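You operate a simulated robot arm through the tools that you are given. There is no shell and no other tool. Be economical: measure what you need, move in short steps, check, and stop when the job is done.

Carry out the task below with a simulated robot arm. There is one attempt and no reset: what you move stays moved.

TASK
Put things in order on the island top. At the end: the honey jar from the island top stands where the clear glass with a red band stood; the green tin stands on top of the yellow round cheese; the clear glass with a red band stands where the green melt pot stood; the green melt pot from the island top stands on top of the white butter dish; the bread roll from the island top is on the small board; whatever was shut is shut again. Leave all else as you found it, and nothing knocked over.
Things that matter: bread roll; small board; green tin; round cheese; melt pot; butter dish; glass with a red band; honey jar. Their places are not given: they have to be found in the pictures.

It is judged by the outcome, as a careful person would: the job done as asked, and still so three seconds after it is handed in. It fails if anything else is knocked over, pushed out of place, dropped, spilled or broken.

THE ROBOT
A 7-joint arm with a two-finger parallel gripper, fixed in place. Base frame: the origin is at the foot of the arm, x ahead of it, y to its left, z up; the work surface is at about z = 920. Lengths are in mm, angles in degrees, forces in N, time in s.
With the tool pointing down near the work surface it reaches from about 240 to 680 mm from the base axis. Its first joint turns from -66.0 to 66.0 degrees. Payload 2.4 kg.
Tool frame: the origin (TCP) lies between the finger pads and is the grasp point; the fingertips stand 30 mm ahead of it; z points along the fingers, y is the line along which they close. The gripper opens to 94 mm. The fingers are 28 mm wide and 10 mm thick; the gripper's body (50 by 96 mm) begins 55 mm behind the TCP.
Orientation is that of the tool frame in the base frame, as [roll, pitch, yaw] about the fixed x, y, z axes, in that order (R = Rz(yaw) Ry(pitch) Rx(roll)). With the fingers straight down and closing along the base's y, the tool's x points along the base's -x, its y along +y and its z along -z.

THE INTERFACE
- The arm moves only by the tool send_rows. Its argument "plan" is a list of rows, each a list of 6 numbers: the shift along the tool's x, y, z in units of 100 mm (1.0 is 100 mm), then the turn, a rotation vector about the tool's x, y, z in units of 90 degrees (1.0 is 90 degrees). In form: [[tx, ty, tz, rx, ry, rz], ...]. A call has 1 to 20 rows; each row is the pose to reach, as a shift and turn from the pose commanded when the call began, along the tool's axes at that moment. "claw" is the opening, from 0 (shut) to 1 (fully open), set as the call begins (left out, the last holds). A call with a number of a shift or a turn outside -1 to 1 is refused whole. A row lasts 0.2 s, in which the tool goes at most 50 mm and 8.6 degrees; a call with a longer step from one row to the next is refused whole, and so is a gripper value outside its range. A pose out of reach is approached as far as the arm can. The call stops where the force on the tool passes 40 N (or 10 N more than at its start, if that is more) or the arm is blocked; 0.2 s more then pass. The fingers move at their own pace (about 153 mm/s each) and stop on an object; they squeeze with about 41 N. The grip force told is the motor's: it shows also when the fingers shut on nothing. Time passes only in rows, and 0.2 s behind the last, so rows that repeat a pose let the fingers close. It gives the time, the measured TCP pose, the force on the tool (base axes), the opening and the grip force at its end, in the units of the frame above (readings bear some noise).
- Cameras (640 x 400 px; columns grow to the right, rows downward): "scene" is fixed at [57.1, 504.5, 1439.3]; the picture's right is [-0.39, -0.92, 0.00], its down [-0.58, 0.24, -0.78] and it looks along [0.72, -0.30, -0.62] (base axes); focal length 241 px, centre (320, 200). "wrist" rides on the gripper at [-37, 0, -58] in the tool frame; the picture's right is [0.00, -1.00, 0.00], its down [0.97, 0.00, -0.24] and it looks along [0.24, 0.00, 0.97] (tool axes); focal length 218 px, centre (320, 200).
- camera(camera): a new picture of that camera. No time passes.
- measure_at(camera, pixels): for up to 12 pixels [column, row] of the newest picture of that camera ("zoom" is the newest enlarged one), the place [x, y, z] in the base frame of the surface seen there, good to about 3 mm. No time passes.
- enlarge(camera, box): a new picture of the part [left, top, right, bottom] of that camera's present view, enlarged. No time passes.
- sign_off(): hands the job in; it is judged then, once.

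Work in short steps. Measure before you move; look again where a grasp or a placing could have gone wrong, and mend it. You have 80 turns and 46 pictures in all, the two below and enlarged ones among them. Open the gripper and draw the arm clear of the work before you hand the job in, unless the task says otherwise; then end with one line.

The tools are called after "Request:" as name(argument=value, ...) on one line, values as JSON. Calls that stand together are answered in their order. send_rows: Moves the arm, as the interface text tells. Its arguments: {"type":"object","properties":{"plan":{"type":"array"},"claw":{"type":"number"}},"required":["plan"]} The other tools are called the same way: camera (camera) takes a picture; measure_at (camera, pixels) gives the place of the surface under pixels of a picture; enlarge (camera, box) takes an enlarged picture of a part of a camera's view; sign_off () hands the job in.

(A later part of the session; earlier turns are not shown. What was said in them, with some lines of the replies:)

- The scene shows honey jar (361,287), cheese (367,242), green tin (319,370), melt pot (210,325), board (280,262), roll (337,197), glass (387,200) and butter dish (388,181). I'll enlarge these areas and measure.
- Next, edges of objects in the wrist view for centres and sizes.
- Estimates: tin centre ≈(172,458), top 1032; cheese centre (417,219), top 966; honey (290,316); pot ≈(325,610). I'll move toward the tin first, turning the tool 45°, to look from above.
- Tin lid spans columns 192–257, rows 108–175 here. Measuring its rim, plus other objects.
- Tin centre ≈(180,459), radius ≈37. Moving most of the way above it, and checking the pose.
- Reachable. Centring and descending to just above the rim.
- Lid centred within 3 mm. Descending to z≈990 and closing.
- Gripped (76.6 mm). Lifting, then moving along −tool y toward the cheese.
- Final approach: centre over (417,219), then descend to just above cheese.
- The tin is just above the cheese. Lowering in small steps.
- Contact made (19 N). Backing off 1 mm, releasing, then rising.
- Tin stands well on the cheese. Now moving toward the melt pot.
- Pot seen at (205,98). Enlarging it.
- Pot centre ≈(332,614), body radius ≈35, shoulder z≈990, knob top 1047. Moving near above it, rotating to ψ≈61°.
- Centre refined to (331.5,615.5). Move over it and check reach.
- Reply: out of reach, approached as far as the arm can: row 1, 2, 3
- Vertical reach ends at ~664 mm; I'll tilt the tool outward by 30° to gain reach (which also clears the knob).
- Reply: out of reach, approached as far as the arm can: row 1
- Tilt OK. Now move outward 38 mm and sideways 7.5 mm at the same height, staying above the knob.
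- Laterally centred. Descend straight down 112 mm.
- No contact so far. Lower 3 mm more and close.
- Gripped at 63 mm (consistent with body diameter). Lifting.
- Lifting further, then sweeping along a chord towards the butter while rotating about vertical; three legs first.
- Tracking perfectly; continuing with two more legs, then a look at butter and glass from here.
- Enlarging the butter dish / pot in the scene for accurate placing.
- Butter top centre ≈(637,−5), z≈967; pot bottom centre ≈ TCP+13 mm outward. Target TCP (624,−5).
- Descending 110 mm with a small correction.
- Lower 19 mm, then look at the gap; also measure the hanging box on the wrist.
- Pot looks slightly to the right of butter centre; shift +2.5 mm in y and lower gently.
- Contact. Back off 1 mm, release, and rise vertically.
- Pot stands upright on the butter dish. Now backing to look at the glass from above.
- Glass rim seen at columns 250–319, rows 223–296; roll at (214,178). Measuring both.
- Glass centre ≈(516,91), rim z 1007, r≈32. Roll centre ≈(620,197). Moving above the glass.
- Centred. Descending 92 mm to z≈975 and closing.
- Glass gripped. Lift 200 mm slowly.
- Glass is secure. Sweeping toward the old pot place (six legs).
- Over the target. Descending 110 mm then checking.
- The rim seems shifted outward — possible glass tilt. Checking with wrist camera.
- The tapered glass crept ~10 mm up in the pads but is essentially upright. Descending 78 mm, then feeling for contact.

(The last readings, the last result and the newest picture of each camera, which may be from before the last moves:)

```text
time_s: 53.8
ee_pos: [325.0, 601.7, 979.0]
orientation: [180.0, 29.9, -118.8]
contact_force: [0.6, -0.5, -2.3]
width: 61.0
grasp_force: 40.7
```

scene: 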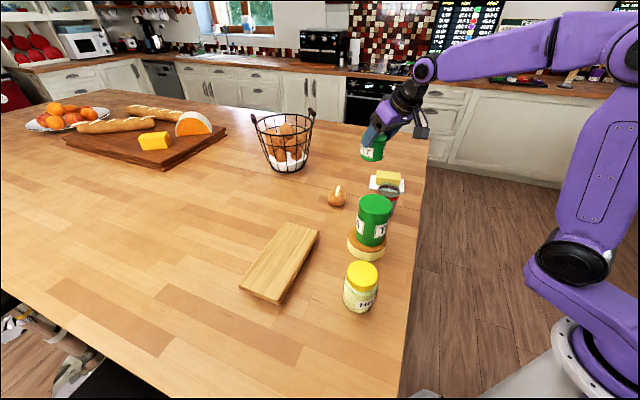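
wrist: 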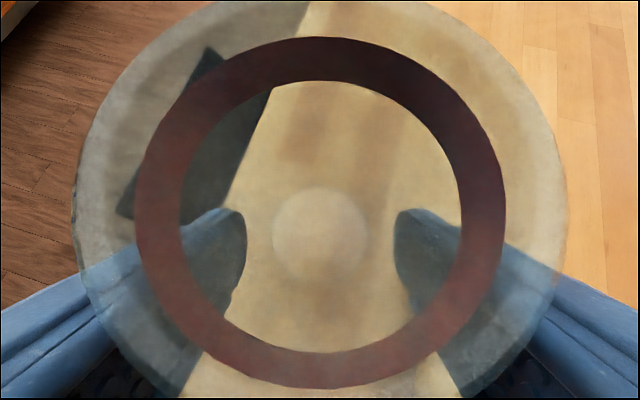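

Request:
send_rows(plan=[[0.01, 0, 0.017, 0, 0, 0], [0.02, 0, 0.035, 0, 0, 0], [0.02, 0, 0.035, 0, 0, 0]])

Request:
enlarge(camera="scene", box=[150, 260, 278, 340])

```text
time_s: 54.6
ee_pos: [326.3, 602.1, 975.8]
orientation: [-180.0, 30.3, -118.8]
contact_force: [-2.4, -4.3, 12.6]
width: 61.1
grasp_force: 41.1
```

```text
5.00 times, centred on (214, 300) of scene
```

zoom: 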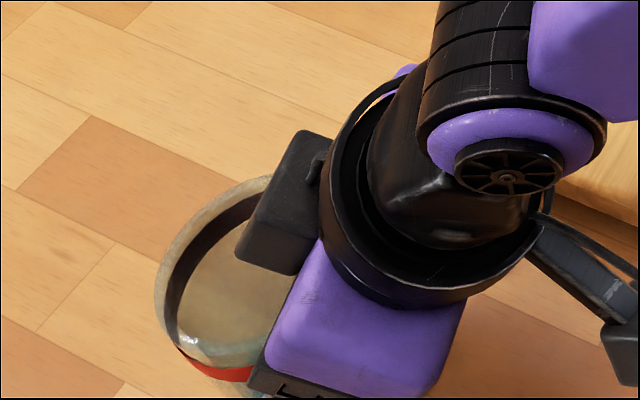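

Contact at the original grasp height, so the glass hasn't slipped (its rim is just at ~1017). Easing and releasing, then rising.

Request:
send_rows(plan=[[-0.005, 0, -0.009, 0, 0, 0], [-0.005, 0, -0.009, 0, 0, 0]])

Request:
send_rows(plan=[[0, 0, 0, 0, 0, 0], [0, 0, 0, 0, 0, 0], [0, 0, 0, 0, 0, 0]], claw=1)

Request:
send_rows(plan=[[-0.08, 0, -0.14, 0, 0, 0], [-0.25, 0, -0.433, 0, 0, 0], [-0.4, 0, -0.69, 0, 0, 0], [-0.55, 0, -0.953, 0, 0, 0]])

Request:
send_rows(plan=[[0.2, 0, -0.3, 0, 0, 0], [0.45, 0, -0.6, 0, 0, 0], [0.7, 0, -0.9, 0, 0, 0]])

Request:
camera(camera="scene")

```text
time_s: 55.2
ee_pos: [325.4, 602.6, 975.4]
orientation: [180.0, 30.1, -118.7]
contact_force: [-0.2, 3.8, 8.0]
width: 60.9
grasp_force: 40.6
```

```text
time_s: 56.0
ee_pos: [324.0, 601.8, 975.4]
orientation: [180.0, 29.9, -118.8]
contact_force: [0.3, -0.9, 0.4]
width: 93.9
grasp_force: 0.0
```

```text
time_s: 57.0
ee_pos: [324.9, 603.0, 1086.7]
orientation: [180.0, 29.9, -118.8]
contact_force: [0.0, 0.3, 0.1]
width: 94.0
grasp_force: 0.0
```

```text
time_s: 57.8
ee_pos: [272.1, 507.5, 1130.5]
orientation: [180.0, 29.8, -118.7]
contact_force: [0.2, -0.2, -0.2]
width: 93.9
grasp_force: 0.0
```

```text
14 pictures are left
```

scene: 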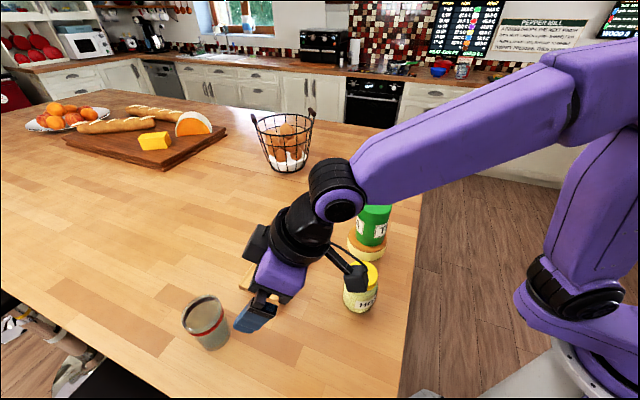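

Glass stands well. Now un-tilt and move over the honey jar.

Request:
send_rows(plan=[[0.173, -0.13, -0.1, 0, 0.083, 0], [0.346, -0.26, -0.2, 0, 0.167, 0], [0.52, -0.4, -0.3, 0, 0.25, 0], [0.693, -0.53, -0.4, 0, 0.333, 0]])

Request:
send_rows(plan=[[0.2, -0.13, 0, 0, 0, 0.086], [0.4, -0.27, 0, 0, 0, 0.172], [0.6, -0.4, 0, 0, 0, 0.258], [0.79, -0.54, 0, 0, 0, 0.344], [0.79, -0.54, 0, 0, 0, 0.344]])

Request:
camera(camera="wrist")

```text
time_s: 58.8
ee_pos: [281.4, 411.1, 1128.2]
orientation: [180.0, -0.1, -118.9]
contact_force: [0.0, -0.5, 0.1]
width: 94.1
grasp_force: 0.1
```

```text
time_s: 60.0
ee_pos: [290.7, 317.7, 1130.9]
orientation: [-180.0, 0.0, -149.9]
contact_force: [-1.0, -0.2, 0.6]
width: 94.2
grasp_force: 0.1
```

```text
13 pictures are left
```

wrist: 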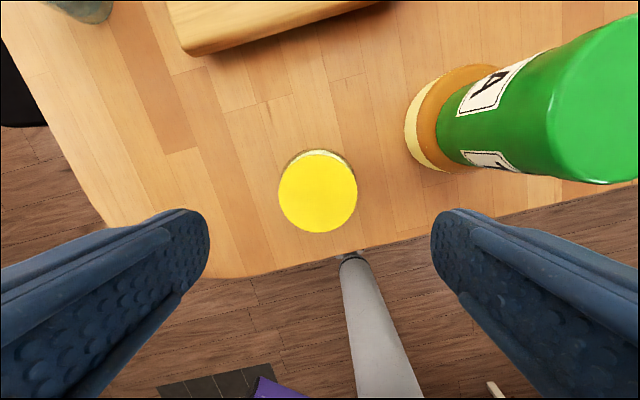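

Lid centred at (318,191). Descend to z≈980 and grip.

Request:
send_rows(plan=[[-0.04, 0.015, 0.3, 0, 0, 0], [-0.04, 0.015, 0.6, 0, 0, 0], [-0.04, 0.015, 0.85, 0, 0, 0]])

Request:
send_rows(plan=[[0, 0, 0.3, 0, 0, 0], [0, 0, 0.55, 0, 0, 0], [0, 0, 0.65, 0, 0, 0], [0, 0, 0.65, 0, 0, 0]])

Request:
send_rows(plan=[[0, 0, 0, 0, 0, 0], [0, 0, 0, 0, 0, 0], [0, 0, 0, 0, 0, 0]], claw=0)

```text
time_s: 60.8
ee_pos: [293.3, 319.8, 1045.6]
orientation: [180.0, 0.0, -149.8]
contact_force: [-0.3, 0.4, -0.2]
width: 94.1
grasp_force: 0.2
```

```text
time_s: 61.8
ee_pos: [294.6, 320.8, 980.4]
orientation: [-180.0, 0.0, -149.6]
contact_force: [-0.4, -0.1, 0.1]
width: 94.0
grasp_force: 0.1
```

```text
time_s: 62.6
ee_pos: [293.9, 320.2, 981.7]
orientation: [-180.0, 0.0, -149.6]
contact_force: [0.0, 0.7, -0.1]
width: 72.4
grasp_force: 40.9
```

Jar gripped. Lift 200 mm, then carry over to the glass's old place.

Request:
send_rows(plan=[[0, 0, -0.1, 0, 0, 0], [0, 0, -0.35, 0, 0, 0], [0, 0, -0.7, 0, 0, 0], [0, 0, -1, 0, 0, 0]])

Request:
send_rows(plan=[[0, 0, -0.35, 0, 0, 0], [0, 0, -0.7, 0, 0, 0], [0, 0, -1, 0, 0, 0]])

Request:
send_rows(plan=[[-0.085, -0.33, 0, 0, 0, 0], [-0.17, -0.67, 0, 0, 0, 0], [-0.257, -1, 0, 0, 0, 0]])

Request:
send_rows(plan=[[-0.085, -0.33, 0, 0, 0, 0], [-0.17, -0.67, 0, 0, 0, 0], [-0.257, -1, 0, 0, 0, 0]])

Request:
send_rows(plan=[[-0.085, -0.33, 0, 0, 0, 0], [-0.17, -0.67, 0, 0, 0, 0], [-0.257, -1, 0, 0, 0, 0], [-0.257, -1, 0, 0, 0, 0]])

```text
time_s: 63.6
ee_pos: [293.2, 320.4, 1079.9]
orientation: [-180.0, -0.1, -149.8]
contact_force: [0.1, 0.7, -4.8]
width: 72.7
grasp_force: 40.8
```

```text
time_s: 64.4
ee_pos: [291.9, 320.9, 1181.3]
orientation: [179.9, 0.0, -149.6]
contact_force: [-0.7, 0.3, -2.9]
width: 72.1
grasp_force: 40.7
```

```text
time_s: 65.2
ee_pos: [367.4, 247.9, 1178.7]
orientation: [-180.0, 0.0, -149.7]
contact_force: [-0.8, -0.9, -4.9]
width: 72.3
grasp_force: 40.9
```

```text
time_s: 66.0
ee_pos: [439.4, 175.4, 1181.4]
orientation: [180.0, 0.0, -149.8]
contact_force: [0.4, 0.0, -4.2]
width: 72.1
grasp_force: 41.3
```

```text
time_s: 67.0
ee_pos: [511.5, 103.0, 1179.3]
orientation: [179.9, 0.0, -149.7]
contact_force: [0.5, 0.3, -3.6]
width: 72.2
grasp_force: 41.5
```

Correct position and descend in two stages to z≈988.

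Request:
send_rows(plan=[[0.016, -0.118, 0.1, 0, 0, 0], [0.016, -0.118, 0.4, 0, 0, 0], [0.016, -0.118, 0.7, 0, 0, 0], [0.016, -0.118, 1, 0, 0, 0]])

Request:
send_rows(plan=[[0, 0, 0.3, 0, 0, 0], [0, 0, 0.6, 0, 0, 0], [0, 0, 0.8, 0, 0, 0], [0, 0, 0.92, 0, 0, 0], [0, 0, 0.92, 0, 0, 0]])

Request:
enlarge(camera="scene", box=[312, 150, 440, 230])

```text
time_s: 68.0
ee_pos: [517.7, 91.6, 1079.5]
orientation: [180.0, 0.2, -149.7]
contact_force: [-0.7, -0.2, -4.1]
width: 72.2
grasp_force: 41.4
```

```text
time_s: 69.2
ee_pos: [516.4, 90.1, 985.5]
orientation: [-180.0, 0.0, -149.8]
contact_force: [-0.1, 0.6, -3.9]
width: 71.7
grasp_force: 41.1
```

```text
5.00 times, centred on (376, 190) of scene
```

zoom: 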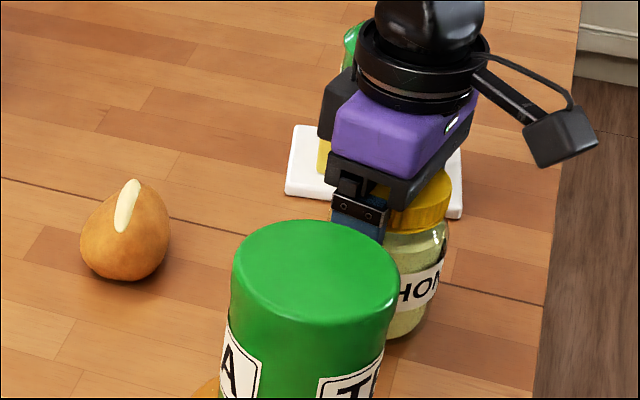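

Request:
send_rows(plan=[[0, 0, 0.015, 0, 0, 0], [0, 0, 0.03, 0, 0, 0], [0, 0, 0.045, 0, 0, 0], [0, 0, 0.045, 0, 0, 0]])

```text
time_s: 70.2
ee_pos: [516.3, 91.7, 982.4]
orientation: [180.0, 0.0, -149.7]
contact_force: [0.1, -0.3, -3.6]
width: 71.8
grasp_force: 41.0
```

Request:
send_rows(plan=[[0, 0, 0.012, 0, 0, 0], [0, 0, 0.025, 0, 0, 0], [0, 0, 0.025, 0, 0, 0]])

```text
time_s: 71.0
ee_pos: [514.9, 89.9, 979.9]
orientation: [-180.0, 0.1, -149.8]
contact_force: [-7.2, -3.3, 23.2]
width: 72.2
grasp_force: 41.5
```

Contact. Ease, release, rise, and look.

Request:
send_rows(plan=[[0, 0, -0.012, 0, 0, 0], [0, 0, -0.012, 0, 0, 0]])

Request:
send_rows(plan=[[0, 0, 0, 0, 0, 0], [0, 0, 0, 0, 0, 0], [0, 0, 0, 0, 0, 0]], claw=1)

Request:
send_rows(plan=[[0, 0, -0.2, 0, 0, 0], [0, 0, -0.6, 0, 0, 0], [0, 0, -1.0, 0, 0, 0]])

Request:
send_rows(plan=[[-0.15, 0.1, -0.4, 0, 0, 0], [-0.3, 0.4, -0.5, 0, 0, 0], [-0.5, 0.7, -0.5, 0, 0, 0], [-0.5, 0.7, -0.5, 0, 0, 0]])

Request:
camera(camera="wrist")

```text
time_s: 71.6
ee_pos: [516.4, 89.8, 981.2]
orientation: [-179.9, 0.0, -149.7]
contact_force: [-3.8, 0.6, 9.3]
width: 72.0
grasp_force: 40.8
```

```text
time_s: 72.4
ee_pos: [517.1, 90.4, 980.9]
orientation: [179.9, 0.0, -149.7]
contact_force: [0.7, -0.1, 0.1]
width: 93.8
grasp_force: 0.0
```

```text
time_s: 73.2
ee_pos: [515.6, 89.7, 1083.4]
orientation: [-180.0, 0.0, -149.7]
contact_force: [-0.3, -0.8, -0.4]
width: 93.9
grasp_force: 0.0
```

```text
time_s: 74.2
ee_pos: [525.8, 176.9, 1131.2]
orientation: [180.0, 0.0, -149.8]
contact_force: [0.0, -0.2, -0.5]
width: 93.8
grasp_force: 0.1
```

```text
11 pictures are left
```

wrist: 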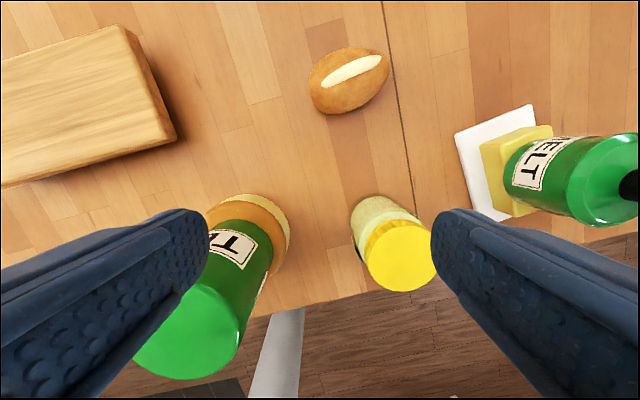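

Honey jar stands at the glass's place. Roll at (349,80): measuring its ends.

Request:
measure_at(camera="wrist", pixels=[[349, 80], [315, 90], [385, 68], [338, 54], [358, 105], [349, 70], [398, 255], [160, 130], [122, 28], [3, 183]])

Request:
enlarge(camera="wrist", box=[280, 30, 424, 120])

```text
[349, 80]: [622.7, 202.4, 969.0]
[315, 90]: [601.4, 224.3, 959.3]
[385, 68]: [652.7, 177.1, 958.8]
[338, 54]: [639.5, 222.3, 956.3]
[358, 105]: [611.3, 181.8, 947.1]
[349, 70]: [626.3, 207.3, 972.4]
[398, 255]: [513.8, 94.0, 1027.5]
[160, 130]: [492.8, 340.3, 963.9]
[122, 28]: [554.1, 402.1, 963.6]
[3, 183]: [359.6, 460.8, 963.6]
```

```text
4.44 times, centred on (352, 75) of wrist
```

zoom: 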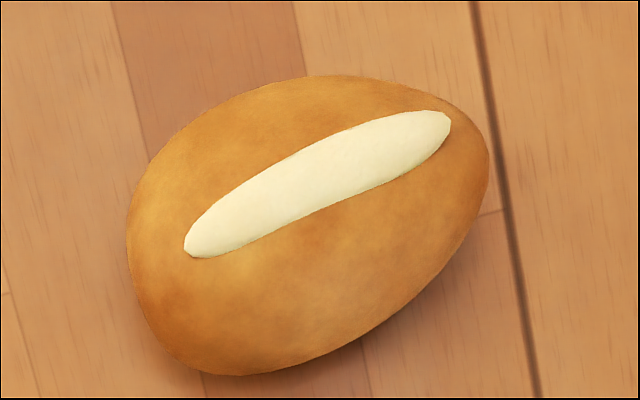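

Roll centre ≈(625,201), long axis along (0.74,−0.67), so I grip across it: ψ≈−42°. Moving above with the rotation.

Request:
send_rows(plan=[[-0.11, -0.03, 0, 0, 0, 0.089], [-0.22, -0.065, 0, 0, 0, 0.178], [-0.33, -0.1, 0, 0, 0, 0.267], [-0.43, -0.13, 0.1, 0, 0, 0.356], [-0.54, -0.16, 0.2, 0, 0, 0.446], [-0.65, -0.2, 0.3, 0, 0, 0.535], [-0.76, -0.23, 0.4, 0, 0, 0.624], [-0.87, -0.26, 0.5, 0, 0, 0.713], [-0.976, -0.29, 0.6, 0, 0, 0.802], [-0.976, -0.29, 0.6, 0, 0, 0.802]])

Request:
camera(camera="wrist")

```text
time_s: 76.4
ee_pos: [622.1, 200.4, 1071.3]
orientation: [-179.9, 0.0, 138.0]
contact_force: [-0.3, 0.0, -0.6]
width: 93.6
grasp_force: 0.0
```

```text
9 pictures are left
```

wrist: 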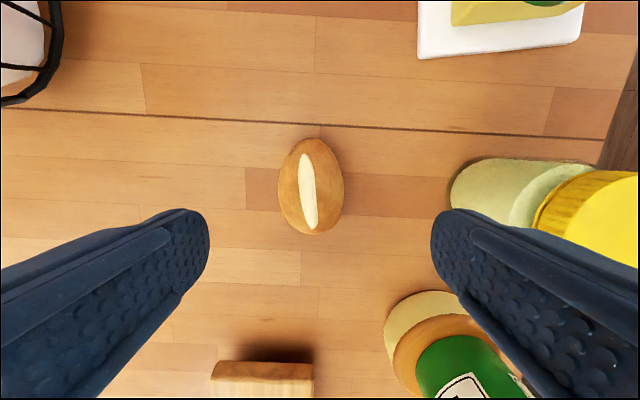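

Small correction and descend.

Request:
send_rows(plan=[[-0.035, 0.075, 0.2, 0, 0, 0], [-0.035, 0.075, 0.55, 0, 0, 0], [-0.035, 0.075, 0.85, 0, 0, 0], [-0.035, 0.075, 0.95, 0, 0, 0]])

Request:
send_rows(plan=[[0, 0, 0.1, 0, 0, 0], [0, 0, 0.2, 0, 0, 0], [0, 0, 0.2, 0, 0, 0]])

Request:
send_rows(plan=[[0, 0, 0, 0, 0, 0], [0, 0, 0, 0, 0, 0], [0, 0, 0, 0, 0, 0]], claw=0)

```text
time_s: 77.4
ee_pos: [630.7, 203.3, 976.5]
orientation: [-180.0, 0.1, 138.1]
contact_force: [-1.0, -0.2, -0.8]
width: 94.0
grasp_force: 0.0
```

```text
time_s: 78.2
ee_pos: [631.3, 203.6, 955.1]
orientation: [-180.0, 0.0, 138.1]
contact_force: [-0.3, 0.1, 0.7]
width: 94.2
grasp_force: 0.1
```

```text
time_s: 79.0
ee_pos: [629.0, 202.9, 956.2]
orientation: [180.0, -0.1, 138.1]
contact_force: [0.1, 0.4, -0.4]
width: 54.1
grasp_force: 40.8
```

Roll gripped. Lift 100 mm and carry to the board centre (445,441).

Request:
send_rows(plan=[[0, 0, -0.1, 0, 0, 0], [0, 0, -0.35, 0, 0, 0], [0, 0, -0.7, 0, 0, 0], [0, 0, -1, 0, 0, 0]])

Request:
send_rows(plan=[[0.33, 0.06, 0, 0, 0, 0], [0.66, 0.12, 0, 0, 0, 0], [0.987, 0.179, 0, 0, 0, 0]])

Request:
send_rows(plan=[[0.33, 0.06, 0, 0, 0, 0], [0.66, 0.12, 0, 0, 0, 0], [0.987, 0.179, 0, 0, 0, 0]])

Request:
send_rows(plan=[[0.33, 0.06, 0, 0, 0, 0], [0.66, 0.12, 0, 0, 0, 0], [0.987, 0.179, 0, 0, 0, 0], [0.987, 0.179, 0, 0, 0, 0]])

Request:
camera(camera="scene")

```text
time_s: 80.0
ee_pos: [630.7, 202.7, 1057.7]
orientation: [180.0, 0.0, 138.1]
contact_force: [-1.1, 0.2, -0.7]
width: 54.0
grasp_force: 41.4
```

```text
time_s: 80.8
ee_pos: [568.2, 281.7, 1056.5]
orientation: [-179.9, -0.1, 138.0]
contact_force: [0.1, -0.3, -0.6]
width: 54.3
grasp_force: 41.2
```

```text
time_s: 81.6
ee_pos: [507.6, 361.5, 1058.1]
orientation: [-180.0, 0.0, 138.2]
contact_force: [0.2, -0.2, 0.1]
width: 54.1
grasp_force: 40.7
```

```text
time_s: 82.6
ee_pos: [444.3, 440.5, 1055.6]
orientation: [-180.0, 0.0, 138.0]
contact_force: [-0.2, 0.1, -1.1]
width: 54.2
grasp_force: 40.7
```

```text
8 pictures are left
```

scene: 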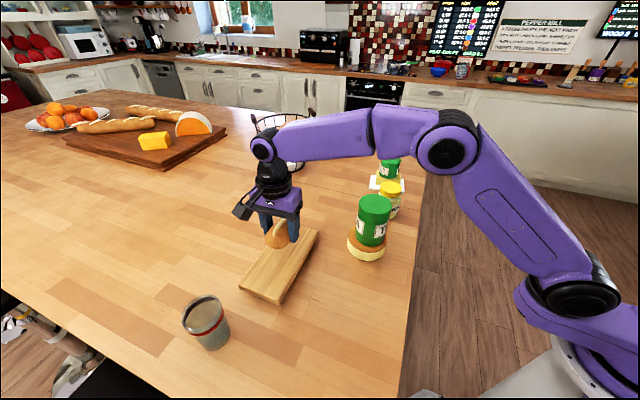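

Over the board. Descend to just above it, then feel for contact.

Request:
send_rows(plan=[[0, 0, 0.25, 0, 0, 0], [0, 0, 0.45, 0, 0, 0], [0, 0, 0.53, 0, 0, 0], [0, 0, 0.53, 0, 0, 0]])

Request:
send_rows(plan=[[0, 0, 0.015, 0, 0, 0], [0, 0, 0.03, 0, 0, 0], [0, 0, 0.03, 0, 0, 0]])

```text
time_s: 83.6
ee_pos: [445.3, 440.5, 1002.3]
orientation: [-180.0, 0.0, 138.1]
contact_force: [0.7, 0.8, -1.0]
width: 54.0
grasp_force: 40.4
```

```text
time_s: 84.4
ee_pos: [445.6, 441.1, 999.3]
orientation: [-180.0, 0.0, 138.1]
contact_force: [-1.6, -2.6, 5.7]
width: 54.0
grasp_force: 41.1
```

Light contact. Release, rise, and look.

Request:
send_rows(plan=[[0, 0, 0, 0, 0, 0], [0, 0, 0, 0, 0, 0], [0, 0, 0, 0, 0, 0]], claw=1)

Request:
send_rows(plan=[[0, 0, -0.2, 0, 0, 0], [0, 0, -0.6, 0, 0, 0], [0, 0, -1.0, 0, 0, 0]])

Request:
send_rows(plan=[[0, 0, -0.4, 0, 0, 0], [0, 0, -0.8, 0, 0, 0], [0, 0, -1.0, 0, 0, 0]])

Request:
camera(camera="wrist")

Request:
camera(camera="scene")

```text
time_s: 85.2
ee_pos: [445.7, 441.9, 1000.3]
orientation: [180.0, -0.1, 138.0]
contact_force: [0.3, 0.5, 0.0]
width: 94.3
grasp_force: 0.0
```

```text
time_s: 86.0
ee_pos: [445.1, 442.0, 1098.2]
orientation: [-180.0, 0.1, 138.1]
contact_force: [0.7, 0.0, 0.1]
width: 93.8
grasp_force: 0.1
```

```text
time_s: 86.8
ee_pos: [443.3, 437.0, 1198.1]
orientation: [-180.0, 0.0, 138.1]
contact_force: [0.8, 1.0, -0.9]
width: 94.2
grasp_force: 0.1
out of reach, approached as far as the arm can: row 3
```

```text
7 pictures are left
```

wrist: 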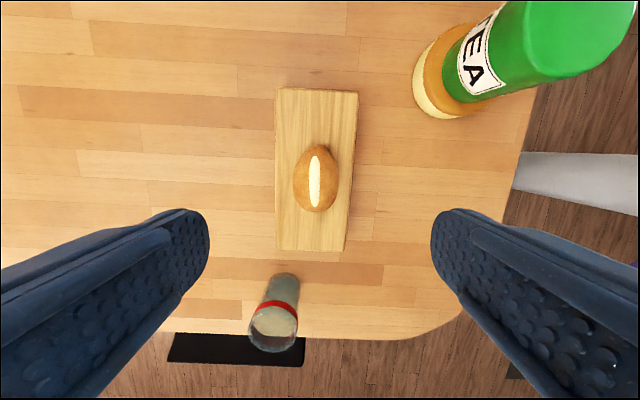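

```text
6 pictures are left
```

scene: 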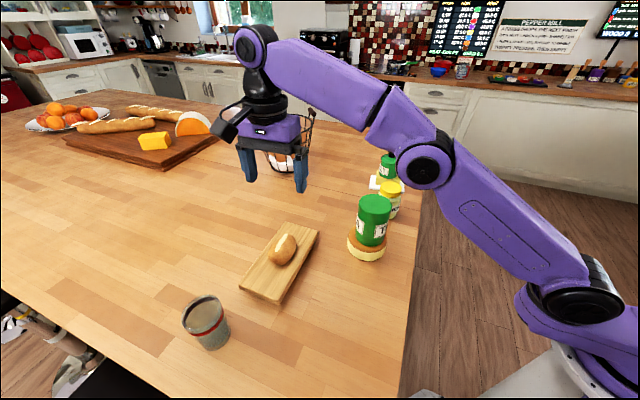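

All seems in place; a last enlarged check of the far group.

Request:
enlarge(camera="scene", box=[320, 140, 448, 268])

Request:
measure_at(camera="scene", pixels=[[391, 186], [374, 203], [283, 248], [375, 183]])

```text
3.12 times, centred on (384, 204) of scene
```

zoom: 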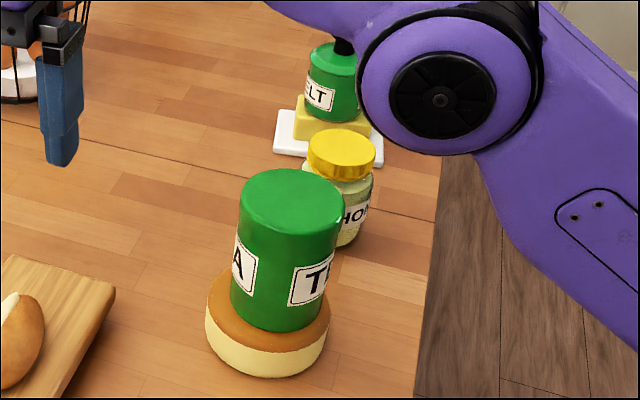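

```text
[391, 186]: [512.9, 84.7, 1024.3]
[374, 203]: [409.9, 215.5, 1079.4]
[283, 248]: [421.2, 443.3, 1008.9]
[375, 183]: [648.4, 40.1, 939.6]
```

Everything stands as asked, and the gripper is open and clear of the work. Handing in.

Request:
sign_off()

```text
The job is handed in.
```

The job is done and handed in. The green tin is on the cheese, the melt pot is on the butter dish, and the roll is on the small board. The glass is where the pot stood, the honey jar is where the glass stood, and nothing was knocked over in the last pictures.
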